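You operate a simulated robot arm through the tools that you are given. There is no shell and no other tool. Be economical: measure what you need, move in short steps, check, and stop when the job is done.

You are at the controls of a simulated robot arm. One attempt, no reset.

Task
Put the ferny tube from the top of the packing table on top of the yellow wiping pad.

The check looks at the end state, three seconds after you hand in, the way a careful person would. Anything else that was tipped, shoved, dropped, spilled or broken makes it a failure.

Robot
A 7-joint arm with a two-finger parallel gripper, fixed in place. Base frame: the origin is at the foot of the arm, x ahead of it, y to its left, z up; the work surface is at about z = 0.8. Readings come in m, degrees, newtons and seconds.
With the tool pointing down near the work surface it reaches from about 0.3 to 0.7 m from the base axis. Its first joint turns from -66.0 to 66.0 degrees. Payload 1.57 kg.
The TCP is the grasp point between the finger pads, 0.03 m short of the fingertips. In the tool frame z runs along the fingers and y along their closing line. The gripper opens to 0.11 m. The fingers are 0.024 m wide and 0.012 m thick; the gripper's body (0.048 by 0.112 m) begins 0.078 m behind the TCP.
Orientation is that of the tool frame in the base frame, as [roll, pitch, yaw] about the fixed x, y, z axes, in that order (R = Rz(yaw) Ry(pitch) Rx(roll)). With the fingers straight down and closing along the base's y, the tool's x points along the base's -x, its y along +y and its z along -z.

Tools
- The arm moves only by the tool send_rows. Its argument "moves" is a list that holds one entry, the list of rows, each a list of 5 numbers: the closure in counts, from 0 (fully open) to 255 (shut), then the shift along the base's x, y, z in units of 25 mm (1.0 is 25 mm), then the turn about the base's z in units of 6 degrees (1.0 is 6 degrees). In form: [[[gripper, tx, ty, tz, spin], ...]]. A call has 1 to 12 rows; each row shifts and turns the commanded pose from where the row before left it. A call with a number of a shift or a turn outside -1 to 1 is refused whole. Each row takes 0.2 s and may step no farther than 0.05 m and 8.6 degrees from the row before; otherwise, or with a gripper value out of range, the whole call is refused. A pose out of reach is approached as far as the arm can. The call stops where the force on the tool passes 40 N (or 10 N more than at its start, if that is more) or the arm is blocked; 0.2 s more then pass. The fingers move at their own pace (about 0.108 m/s each) and stop on an object; they squeeze with about 28 N. The grip force told is the motor's: it shows also when the fingers shut on nothing. Time passes only in rows, and 0.2 s behind the last, so rows that do not move let the fingers close. It gives the time, the measured TCP pose, the force on the tool (base axes), the opening and the grip force at its end, in the units of the frame above (readings bear some noise).
- Cameras (640 x 400 px; columns grow to the right, rows downward): "scene" is fixed at [0.1513, -0.3969, 1.3835]; the picture's right is [0.82, -0.57, 0.00], its down [-0.43, -0.62, -0.65] and it looks along [0.37, 0.54, -0.76] (base axes); focal length 359 px, centre (320, 200). "wrist" rides on the gripper at [0.07, 0.016, -0.141] in the tool frame; the picture's right is [-0.23, 0.97, 0.00], its down [-0.85, -0.20, -0.48] and it looks along [-0.47, -0.11, 0.88] (tool axes); focal length 222 px, centre (320, 200).
- get_image(camera): a new picture of that camera. The clock stands still meanwhile.
- locate(camera, pixels): for up to 12 pixels [column, row] of the newest picture of that camera ("zoom" is the newest enlarged one), the place [x, y, z] in the base frame of the surface seen there, good to about 0.002 m. The clock stands still meanwhile.
- inspect(camera, box): a new picture of the part [left, top, right, bottom] of that camera's present view, enlarged. The clock stands still meanwhile.
- hand_in(): hands the job in; it is judged then, once.

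Go step by step. Measure first, check grasps and placings, and put right what went wrong. The budget is 60 turns and 20 pictures, counting those below and the enlarged ones. Unless the task says otherwise, let go and move clear before handing in, and close with one line.

The tools are called after "Emit:" as a command line: name --argument value ..., lists and objects as JSON in quotes. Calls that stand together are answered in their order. send_rows: Moves the arm, as the interface text tells. Its arguments: {"type":"object","properties":{"moves":{"type":"array","items":{"type":"array","items":{"type":"array","items":{"type":"number"}}}}},"required":["moves"]} The other tools are called the same way: get_image (camera) takes a picture; locate (camera, pixels) gives the place of the surface under pixels of a picture; inspect (camera, box) takes an enlarged picture of a part of a camera's view; hand_in () hands the job in.

At the start:

```text
t: 0.0
ee_pos: [0.3775, -0.1205, 1.101]
tool_rot: [180.0, 0.0, -179.9]
wrist_force: [-0.2, -0.1, -0.2]
opening: 0.1101
grip_force: 0.1
```

scene: 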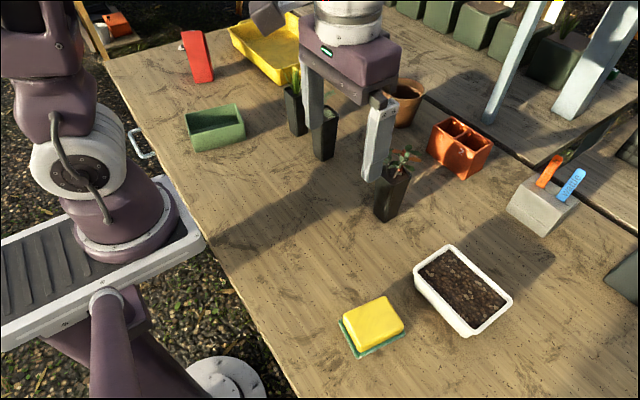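
wrist: 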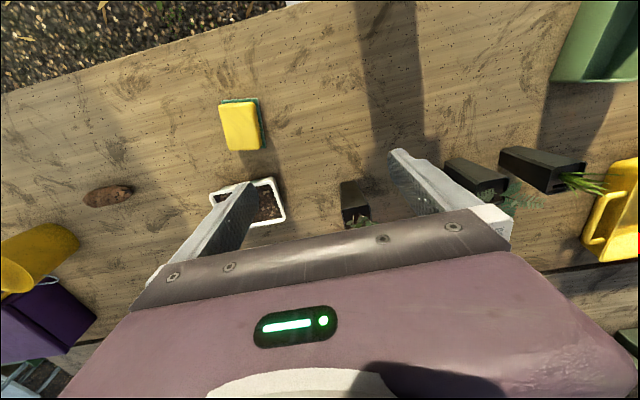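

The scene shows three dark tube pots near (295,110), (324,133) and (392,190). I'll enlarge to see which one holds a fern.

Emit:
inspect --camera "scene" --box '[260, 50, 440, 230]'

Emit:
inspect --camera "wrist" --box '[320, 120, 640, 280]'

```text
2.22 times, centred on (350, 140) of scene
```

zoom: 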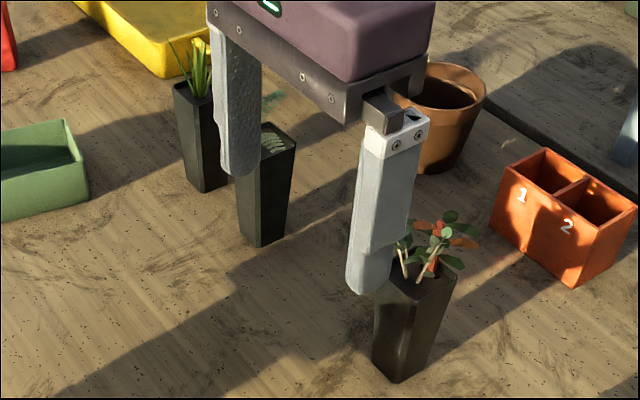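

```text
2.00 times, centred on (480, 200) of wrist
```

zoom: 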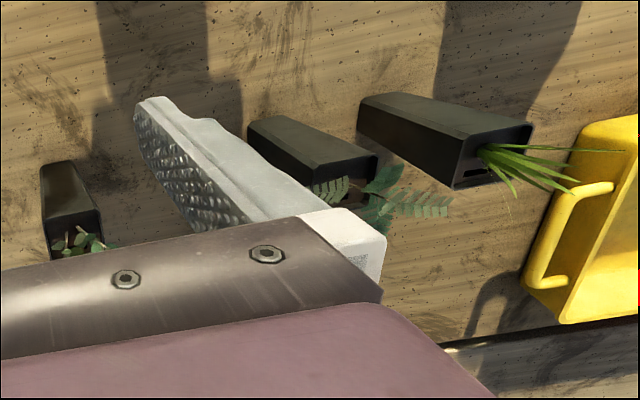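

The middle tube (scene 324,133) holds the fern. I'll measure it, its neighbours and the pad.

Emit:
locate --camera "scene" --pixels '[[331, 108], [341, 113], [322, 118], [323, 157], [334, 150], [300, 120], [301, 98], [392, 185], [345, 325], [372, 322], [405, 325], [383, 298]]'

Emit:
locate --camera "zoom" --pixels '[[250, 125], [295, 135], [320, 170], [370, 160], [380, 195], [430, 205], [400, 105], [520, 130], [455, 180], [60, 180]]'

```text
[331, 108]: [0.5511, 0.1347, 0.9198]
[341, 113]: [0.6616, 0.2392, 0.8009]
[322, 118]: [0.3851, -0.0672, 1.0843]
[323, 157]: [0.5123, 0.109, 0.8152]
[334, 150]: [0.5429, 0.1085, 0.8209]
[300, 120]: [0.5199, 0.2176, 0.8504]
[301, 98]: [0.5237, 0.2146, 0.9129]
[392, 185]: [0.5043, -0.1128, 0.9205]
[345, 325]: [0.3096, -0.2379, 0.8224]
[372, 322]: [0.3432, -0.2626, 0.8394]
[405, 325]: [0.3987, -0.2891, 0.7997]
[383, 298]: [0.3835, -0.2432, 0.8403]
```

```text
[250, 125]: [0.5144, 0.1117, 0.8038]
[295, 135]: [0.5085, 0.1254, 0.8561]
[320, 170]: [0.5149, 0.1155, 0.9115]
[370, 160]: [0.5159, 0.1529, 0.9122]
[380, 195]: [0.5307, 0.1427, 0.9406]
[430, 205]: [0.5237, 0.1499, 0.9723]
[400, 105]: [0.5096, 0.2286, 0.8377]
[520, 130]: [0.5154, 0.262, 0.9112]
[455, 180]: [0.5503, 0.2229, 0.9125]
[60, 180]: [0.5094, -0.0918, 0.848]
```

The fern tube stands around (0.535, 0.13) with its rim at z≈0.915, and the pad's top is at z≈0.84. I'll enlarge the pad, and bring the arm behind the tube at height for a clear wrist view.

Emit:
inspect --camera "scene" --box '[320, 270, 430, 370]'

Emit:
send_rows --moves '[[[0, 0, 1, 0.5, 0], [0, 0, 1, 0.5, 0], [0, 0, 1, 0.5, 0], [0, 0, 1, 0.5, 0], [0, 0, 1, 0, 0], [0, 0, 1, 0, 0], [0, 0, 1, 0, 0], [0, 0, 1, 0, 0], [0, 0, 1, 0, 0], [0, 0, 1, 0, 0]]]'

Emit:
get_image --camera "wrist"

```text
4.00 times, centred on (375, 320) of scene
```

zoom: 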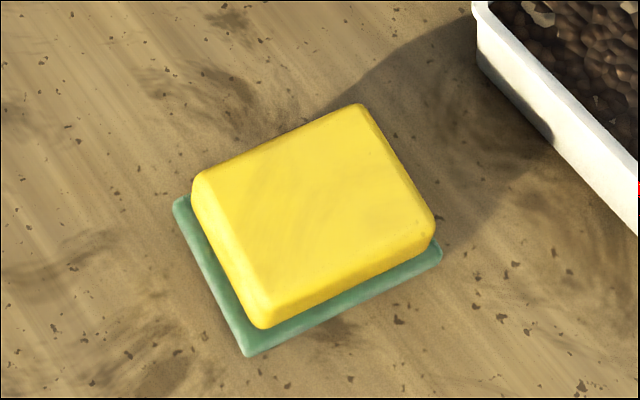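

```text
t: 2.2
ee_pos: [0.3773, 0.131, 1.1499]
tool_rot: [-180.0, 0.0, -180.0]
wrist_force: [0.3, 0.1, 0.1]
opening: 0.1099
grip_force: 0.1
```

```text
14 pictures are left
```

wrist: 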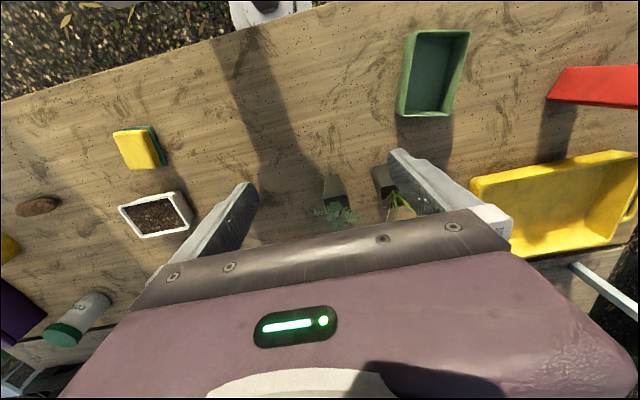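

The wrist view shows the fern at (337,210), and the enlarged pad gives clear corners. I'll measure the pad corners from that zoom, and take an enlarged scene view of the tubes next.

Emit:
locate --camera "zoom" --pixels '[[205, 180], [358, 112], [425, 220], [265, 310], [315, 210], [182, 205], [248, 348], [436, 255]]'

Emit:
inspect --camera "scene" --box '[260, 50, 380, 170]'

```text
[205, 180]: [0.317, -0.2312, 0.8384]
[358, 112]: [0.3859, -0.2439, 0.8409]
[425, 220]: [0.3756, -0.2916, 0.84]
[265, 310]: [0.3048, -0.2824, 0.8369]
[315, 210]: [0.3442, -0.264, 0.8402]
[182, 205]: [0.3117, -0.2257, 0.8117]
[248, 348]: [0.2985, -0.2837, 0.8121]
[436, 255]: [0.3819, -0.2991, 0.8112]
```

```text
3.33 times, centred on (320, 110) of scene
```

zoom: 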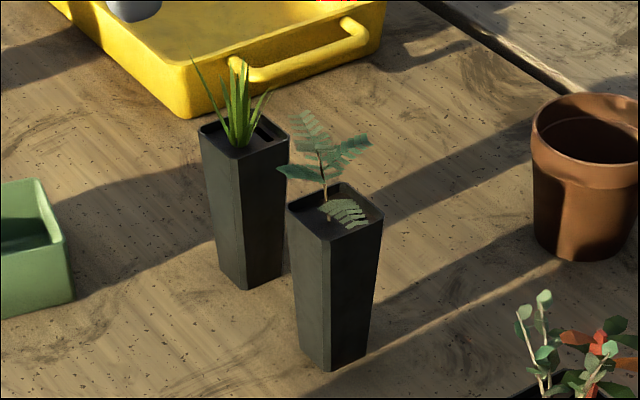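

Now the fern tube is in clear view: rim corners at zoom (287,207), (345,183), (383,213), (325,240), tapering to the foot around (330,370). I'll measure these and the neighbour.

Emit:
locate --camera "zoom" --pixels '[[290, 208], [340, 186], [380, 214], [326, 239], [301, 352], [330, 367], [365, 352], [286, 138], [235, 155], [319, 155], [310, 115], [365, 140]]'

```text
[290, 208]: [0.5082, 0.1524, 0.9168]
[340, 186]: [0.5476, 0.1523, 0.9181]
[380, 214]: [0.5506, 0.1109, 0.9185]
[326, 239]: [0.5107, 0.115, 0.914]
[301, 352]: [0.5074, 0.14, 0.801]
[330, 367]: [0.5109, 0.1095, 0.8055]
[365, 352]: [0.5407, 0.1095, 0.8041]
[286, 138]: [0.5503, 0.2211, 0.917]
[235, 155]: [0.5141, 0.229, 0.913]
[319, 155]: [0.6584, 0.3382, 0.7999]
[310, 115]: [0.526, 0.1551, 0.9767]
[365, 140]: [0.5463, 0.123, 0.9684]
```

The rim centre is at (0.5295, 0.1325), about 42 mm wide and square to the axes; the neighbour begins at y≈0.22, so there is room for a partly opened gripper. I'll move over it at height, then check the view before descending.

Emit:
send_rows --moves '[[[58, 1, 0, 0, 0], [58, 1, 0, 0, 0], [58, 1, 0, 0, 0], [58, 1, 0, 0, 0], [58, 1, 0, 0, 0], [58, 1, 0.06, 0, 0], [58, 0.09, 0, -1, 0], [58, 0, 0, -1, 0], [58, 0, 0, -1, 0], [58, 0, 0, 0, 0]]]'

Emit:
inspect --camera "scene" --box '[240, 30, 400, 170]'

```text
t: 4.4
ee_pos: [0.5298, 0.1312, 1.0763]
tool_rot: [-180.0, 0.0, -180.0]
wrist_force: [0.0, 0.0, -1.0]
opening: 0.0849
grip_force: 0.1
```

```text
2.86 times, centred on (320, 100) of scene
```

zoom: 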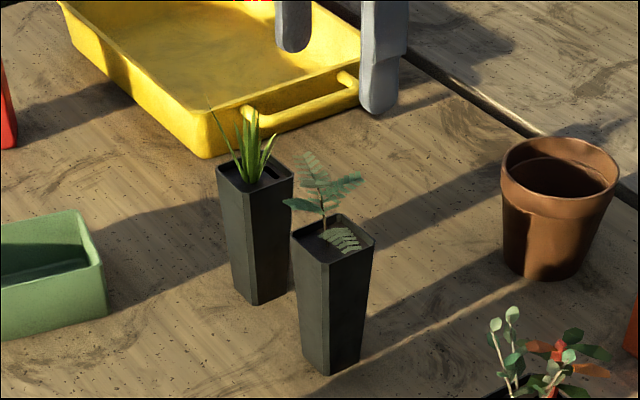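

The gripper is over the tube with about 85 mm opening and nothing is in the way. I'll descend to z≈0.905, watching the force.

Emit:
send_rows --moves '[[[58, 0, 0.05, -1, 0], [58, 0, 0, -1, 0], [58, 0, 0, -1, 0], [58, 0, 0, -1, 0], [58, 0, 0, -1, 0], [58, 0, 0, -1, 0], [58, 0, 0, -0.85, 0], [58, 0, 0, 0, 0]]]'

Emit:
inspect --camera "scene" --box '[240, 30, 400, 170]'

```text
t: 6.2
ee_pos: [0.5313, 0.1336, 0.9037]
tool_rot: [-180.0, 0.0, 179.9]
wrist_force: [-0.5, 0.3, 0.4]
opening: 0.0849
grip_force: 0.1
```

```text
2.86 times, centred on (320, 100) of scene
```

zoom: 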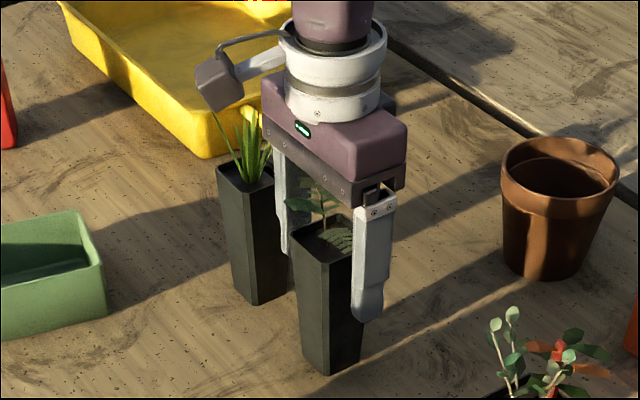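

The fingers straddle the tube with no contact force. I'll close, then lift slightly.

Emit:
send_rows --moves '[[[130, 0, 0, 0, 0], [180, 0, 0, 0, 0], [255, 0, 0, 0, 0], [255, 0, 0, 0, 0], [255, 0, 0, 0, 0]]]'

Emit:
send_rows --moves '[[[255, 0, 0, 0.4, 0], [255, 0, 0, 0.8, 0], [255, 0, 0, 0.8, 0], [255, 0, 0, 0, 0]]]'

Emit:
inspect --camera "scene" --box '[240, 30, 400, 170]'

```text
t: 7.4
ee_pos: [0.5308, 0.1322, 0.9048]
tool_rot: [179.9, 0.0, -180.0]
wrist_force: [0.3, 0.2, 0.4]
opening: 0.0492
grip_force: 27.7
```

```text
t: 8.4
ee_pos: [0.5294, 0.1319, 0.9542]
tool_rot: [179.9, 0.0, -180.0]
wrist_force: [-1.2, -0.4, -2.0]
opening: 0.0491
grip_force: 27.5
```

```text
2.86 times, centred on (320, 100) of scene
```

zoom: 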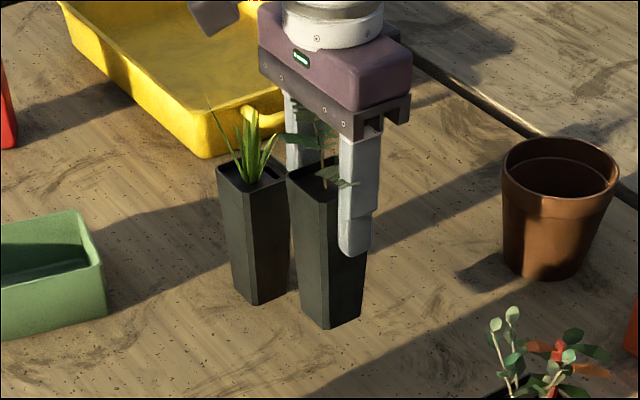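

The tube is held (opening 49 mm, foot clear of the table). I'll lift to z≈1.13 and carry it toward the pad at (0.345, -0.262).

Emit:
send_rows --moves '[[[255, 0, 0, 1, 0], [255, 0, 0, 1, 0], [255, 0, 0, 1, 0], [255, 0, 0, 1, 0], [255, 0, 0, 1, 0], [255, 0, 0, 1, 0], [255, 0, 0, 1, 0], [255, -0.7, 0, 0, 0], [255, -0.7, -0.5, 0, 0], [255, -0.7, -0.7, 0, 0], [255, -0.7, -0.7, 0, 0], [255, -0.7, -0.7, 0, 0]]]'

Emit:
send_rows --moves '[[[255, -0.4, -1, 0, 0], [255, -0.4, -1, 0, 0], [255, -0.4, -1, 0, 0], [255, -0.4, -1, 0, 0], [255, -0.4, -1, 0, 0], [255, -0.4, -1, 0, 0], [255, -0.4, -1, 0, 0], [255, -0.4, -1, 0, 0], [255, -0.4, -1, 0, 0], [255, -0.3, -1, 0, 0], [255, 0, -1, 0, 0], [255, 0, -1, 0, 0]]]'

Emit:
send_rows --moves '[[[255, 0, -0.7, 0, 0], [255, 0, -0.4, 0, 0], [255, 0, 0, 0, 0]]]'

Emit:
get_image --camera "scene"

```text
t: 11.0
ee_pos: [0.4427, 0.0668, 1.1297]
tool_rot: [180.0, 0.0, -180.0]
wrist_force: [-0.1, 0.8, -2.2]
opening: 0.0492
grip_force: 28.2
```

```text
t: 13.6
ee_pos: [0.3442, -0.2331, 1.1309]
tool_rot: [180.0, 0.1, 179.9]
wrist_force: [0.3, -1.1, -1.5]
opening: 0.0491
grip_force: 27.9
```

```text
t: 14.4
ee_pos: [0.3452, -0.2611, 1.1314]
tool_rot: [180.0, -0.1, 180.0]
wrist_force: [0.4, -0.3, -1.8]
opening: 0.0493
grip_force: 28.2
```

```text
9 pictures are left
```

scene: 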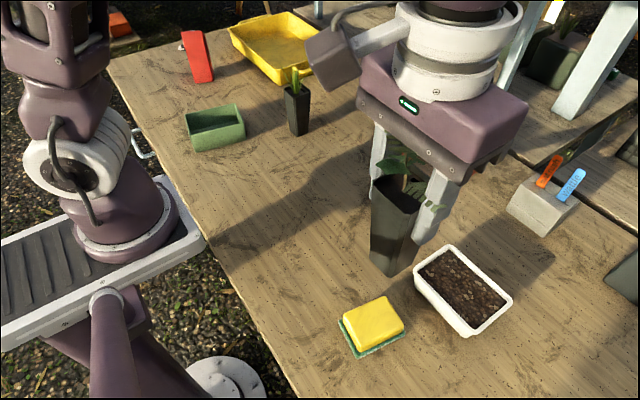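

The tube hangs above the pad. I'll measure its foot to see how far it lies from the TCP axis.

Emit:
inspect --camera "scene" --box '[340, 120, 480, 300]'

```text
2.22 times, centred on (410, 210) of scene
```

zoom: 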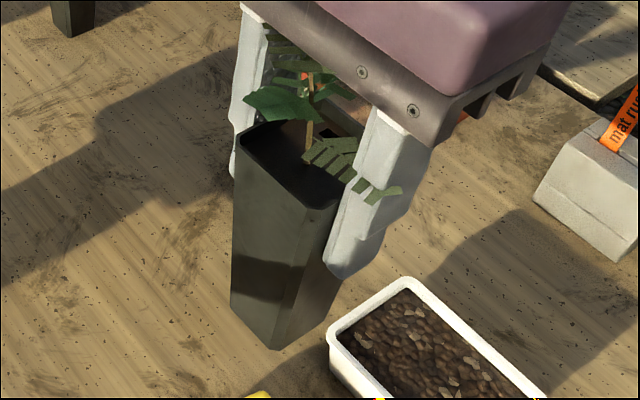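

Emit:
locate --camera "zoom" --pixels '[[232, 303], [270, 343], [280, 345], [328, 308], [240, 135], [310, 205], [325, 207], [260, 280], [300, 300]]'

```text
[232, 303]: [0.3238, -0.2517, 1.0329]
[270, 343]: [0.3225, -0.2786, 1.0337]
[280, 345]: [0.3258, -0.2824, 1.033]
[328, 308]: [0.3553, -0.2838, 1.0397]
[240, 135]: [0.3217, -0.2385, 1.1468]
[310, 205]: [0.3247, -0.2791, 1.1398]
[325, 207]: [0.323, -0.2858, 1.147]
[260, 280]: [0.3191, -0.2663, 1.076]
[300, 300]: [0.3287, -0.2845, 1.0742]
```

The foot centre is at about (0.340, -0.266), its underside about 0.104 m below the TCP, so contact is expected at TCP z≈0.944. I'll nudge by 4 mm and lower to just above the pad.

Emit:
send_rows --moves '[[[255, 0.18, 0.15, -1, 0], [255, 0, 0, -1, 0], [255, 0, 0, -1, 0], [255, 0, 0, -1, 0], [255, 0, 0, -1, 0], [255, 0, 0, -1, 0], [255, 0, 0, -0.7, 0], [255, 0, 0, -0.4, 0], [255, 0, 0, 0, 0]]]'

Emit:
inspect --camera "scene" --box '[310, 220, 470, 380]'

```text
t: 16.4
ee_pos: [0.3483, -0.257, 0.9511]
tool_rot: [-180.0, 0.1, -180.0]
wrist_force: [0.7, -0.6, -1.6]
opening: 0.0489
grip_force: 27.7
```

```text
2.50 times, centred on (390, 300) of scene
```

zoom: 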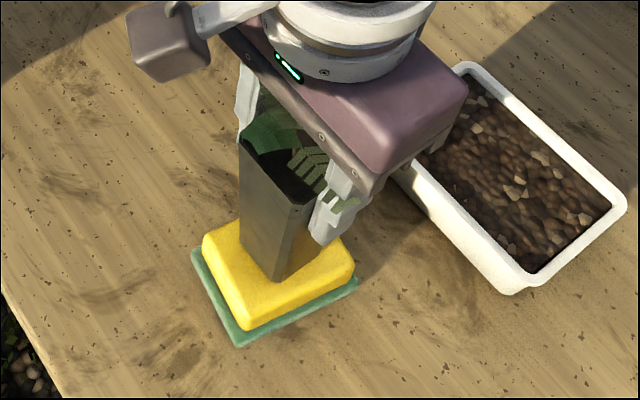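

The foot sits well inside the pad's top, a few millimetres above it. I'll lower in fine steps until the force shows contact.

Emit:
send_rows --moves '[[[255, 0, 0, -0.16, 0], [255, 0, 0, 0, 0]]]'

Emit:
send_rows --moves '[[[255, 0, 0, -0.1, 0], [255, 0, 0, 0, 0]]]'

```text
t: 17.0
ee_pos: [0.3491, -0.2562, 0.948]
tool_rot: [-180.0, 0.0, 180.0]
wrist_force: [1.2, 0.3, -1.0]
opening: 0.0491
grip_force: 28.2
```

```text
t: 17.6
ee_pos: [0.3488, -0.2576, 0.9447]
tool_rot: [-180.0, 0.1, 180.0]
wrist_force: [0.1, 0.3, -0.8]
opening: 0.0492
grip_force: 27.9
```

Emit:
send_rows --moves '[[[255, 0, 0, -0.06, 0], [255, 0, 0, 0, 0]]]'

Emit:
inspect --camera "scene" --box '[330, 260, 430, 360]'

```text
t: 18.2
ee_pos: [0.3489, -0.2573, 0.9435]
tool_rot: [-179.9, 0.1, -180.0]
wrist_force: [-0.5, -0.7, 11.7]
opening: 0.0493
grip_force: 28.2
```

```text
4.00 times, centred on (380, 310) of scene
```

zoom: 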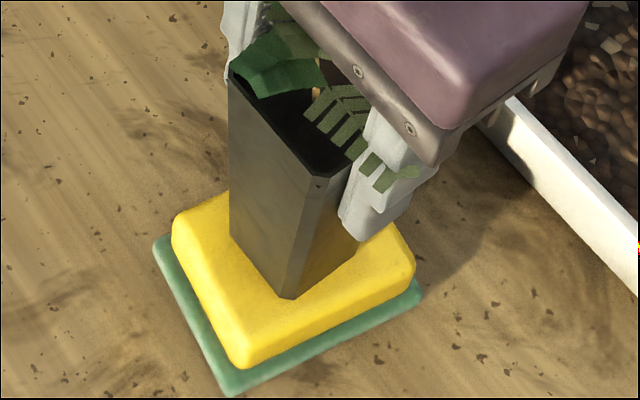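

The force turned to +12 N up, so the tube rests on the pad and is well centred. I'll open in steps, and hold still.

Emit:
send_rows --moves '[[[135, 0, 0, 0.04, 0], [125, 0, 0, 0, 0], [105, 0, 0, 0, 0], [80, 0, 0, 0, 0], [58, 0, 0, 0, 0], [40, 0, 0, 0, 0], [40, 0, 0, 0, 0]]]'

Emit:
inspect --camera "scene" --box '[320, 230, 460, 370]'

```text
t: 19.8
ee_pos: [0.3494, -0.2578, 0.9446]
tool_rot: [180.0, 0.0, -180.0]
wrist_force: [0.0, -0.1, 0.8]
opening: 0.0929
grip_force: 0.0
```

```text
2.86 times, centred on (390, 300) of scene
```

zoom: 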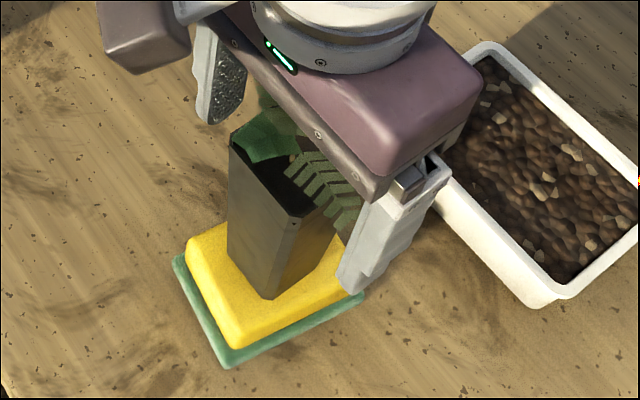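

The tube stands alone on the pad with the fingers clear on both sides. I'll rise straight up and check.

Emit:
send_rows --moves '[[[40, 0, 0, 0.4, 0], [40, 0, 0, 0.8, 0], [40, 0, 0, 1, 0], [40, 0, 0, 1, 0], [40, 0, 0, 1, 0], [40, 0, 0, 1, 0], [40, 0, 0, 1, 0], [40, 0, 0, 1, 0], [40, 0, 0.8, 0, 0], [40, 0, 1, 0, 0], [40, 0, 1, 0, 0], [40, 0, 1, 0, 0]]]'

Emit:
get_image --camera "scene"

```text
t: 22.4
ee_pos: [0.3468, -0.1596, 1.1247]
tool_rot: [-180.0, 0.1, -180.0]
wrist_force: [0.1, 0.1, -0.5]
opening: 0.0927
grip_force: 0.1
```

```text
4 pictures are left
```

scene: 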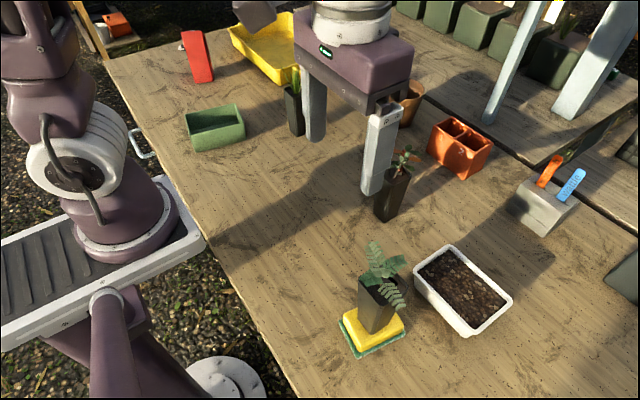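

The fern tube stands upright on the yellow pad at (378,305), everything else is where it was, and the arm is clear. I'm handing in.

Emit:
hand_in

```text
The job is handed in.
```

The ferny tube is standing upright on top of the yellow wiping pad; the last picture shows nothing else moved and the arm clear.
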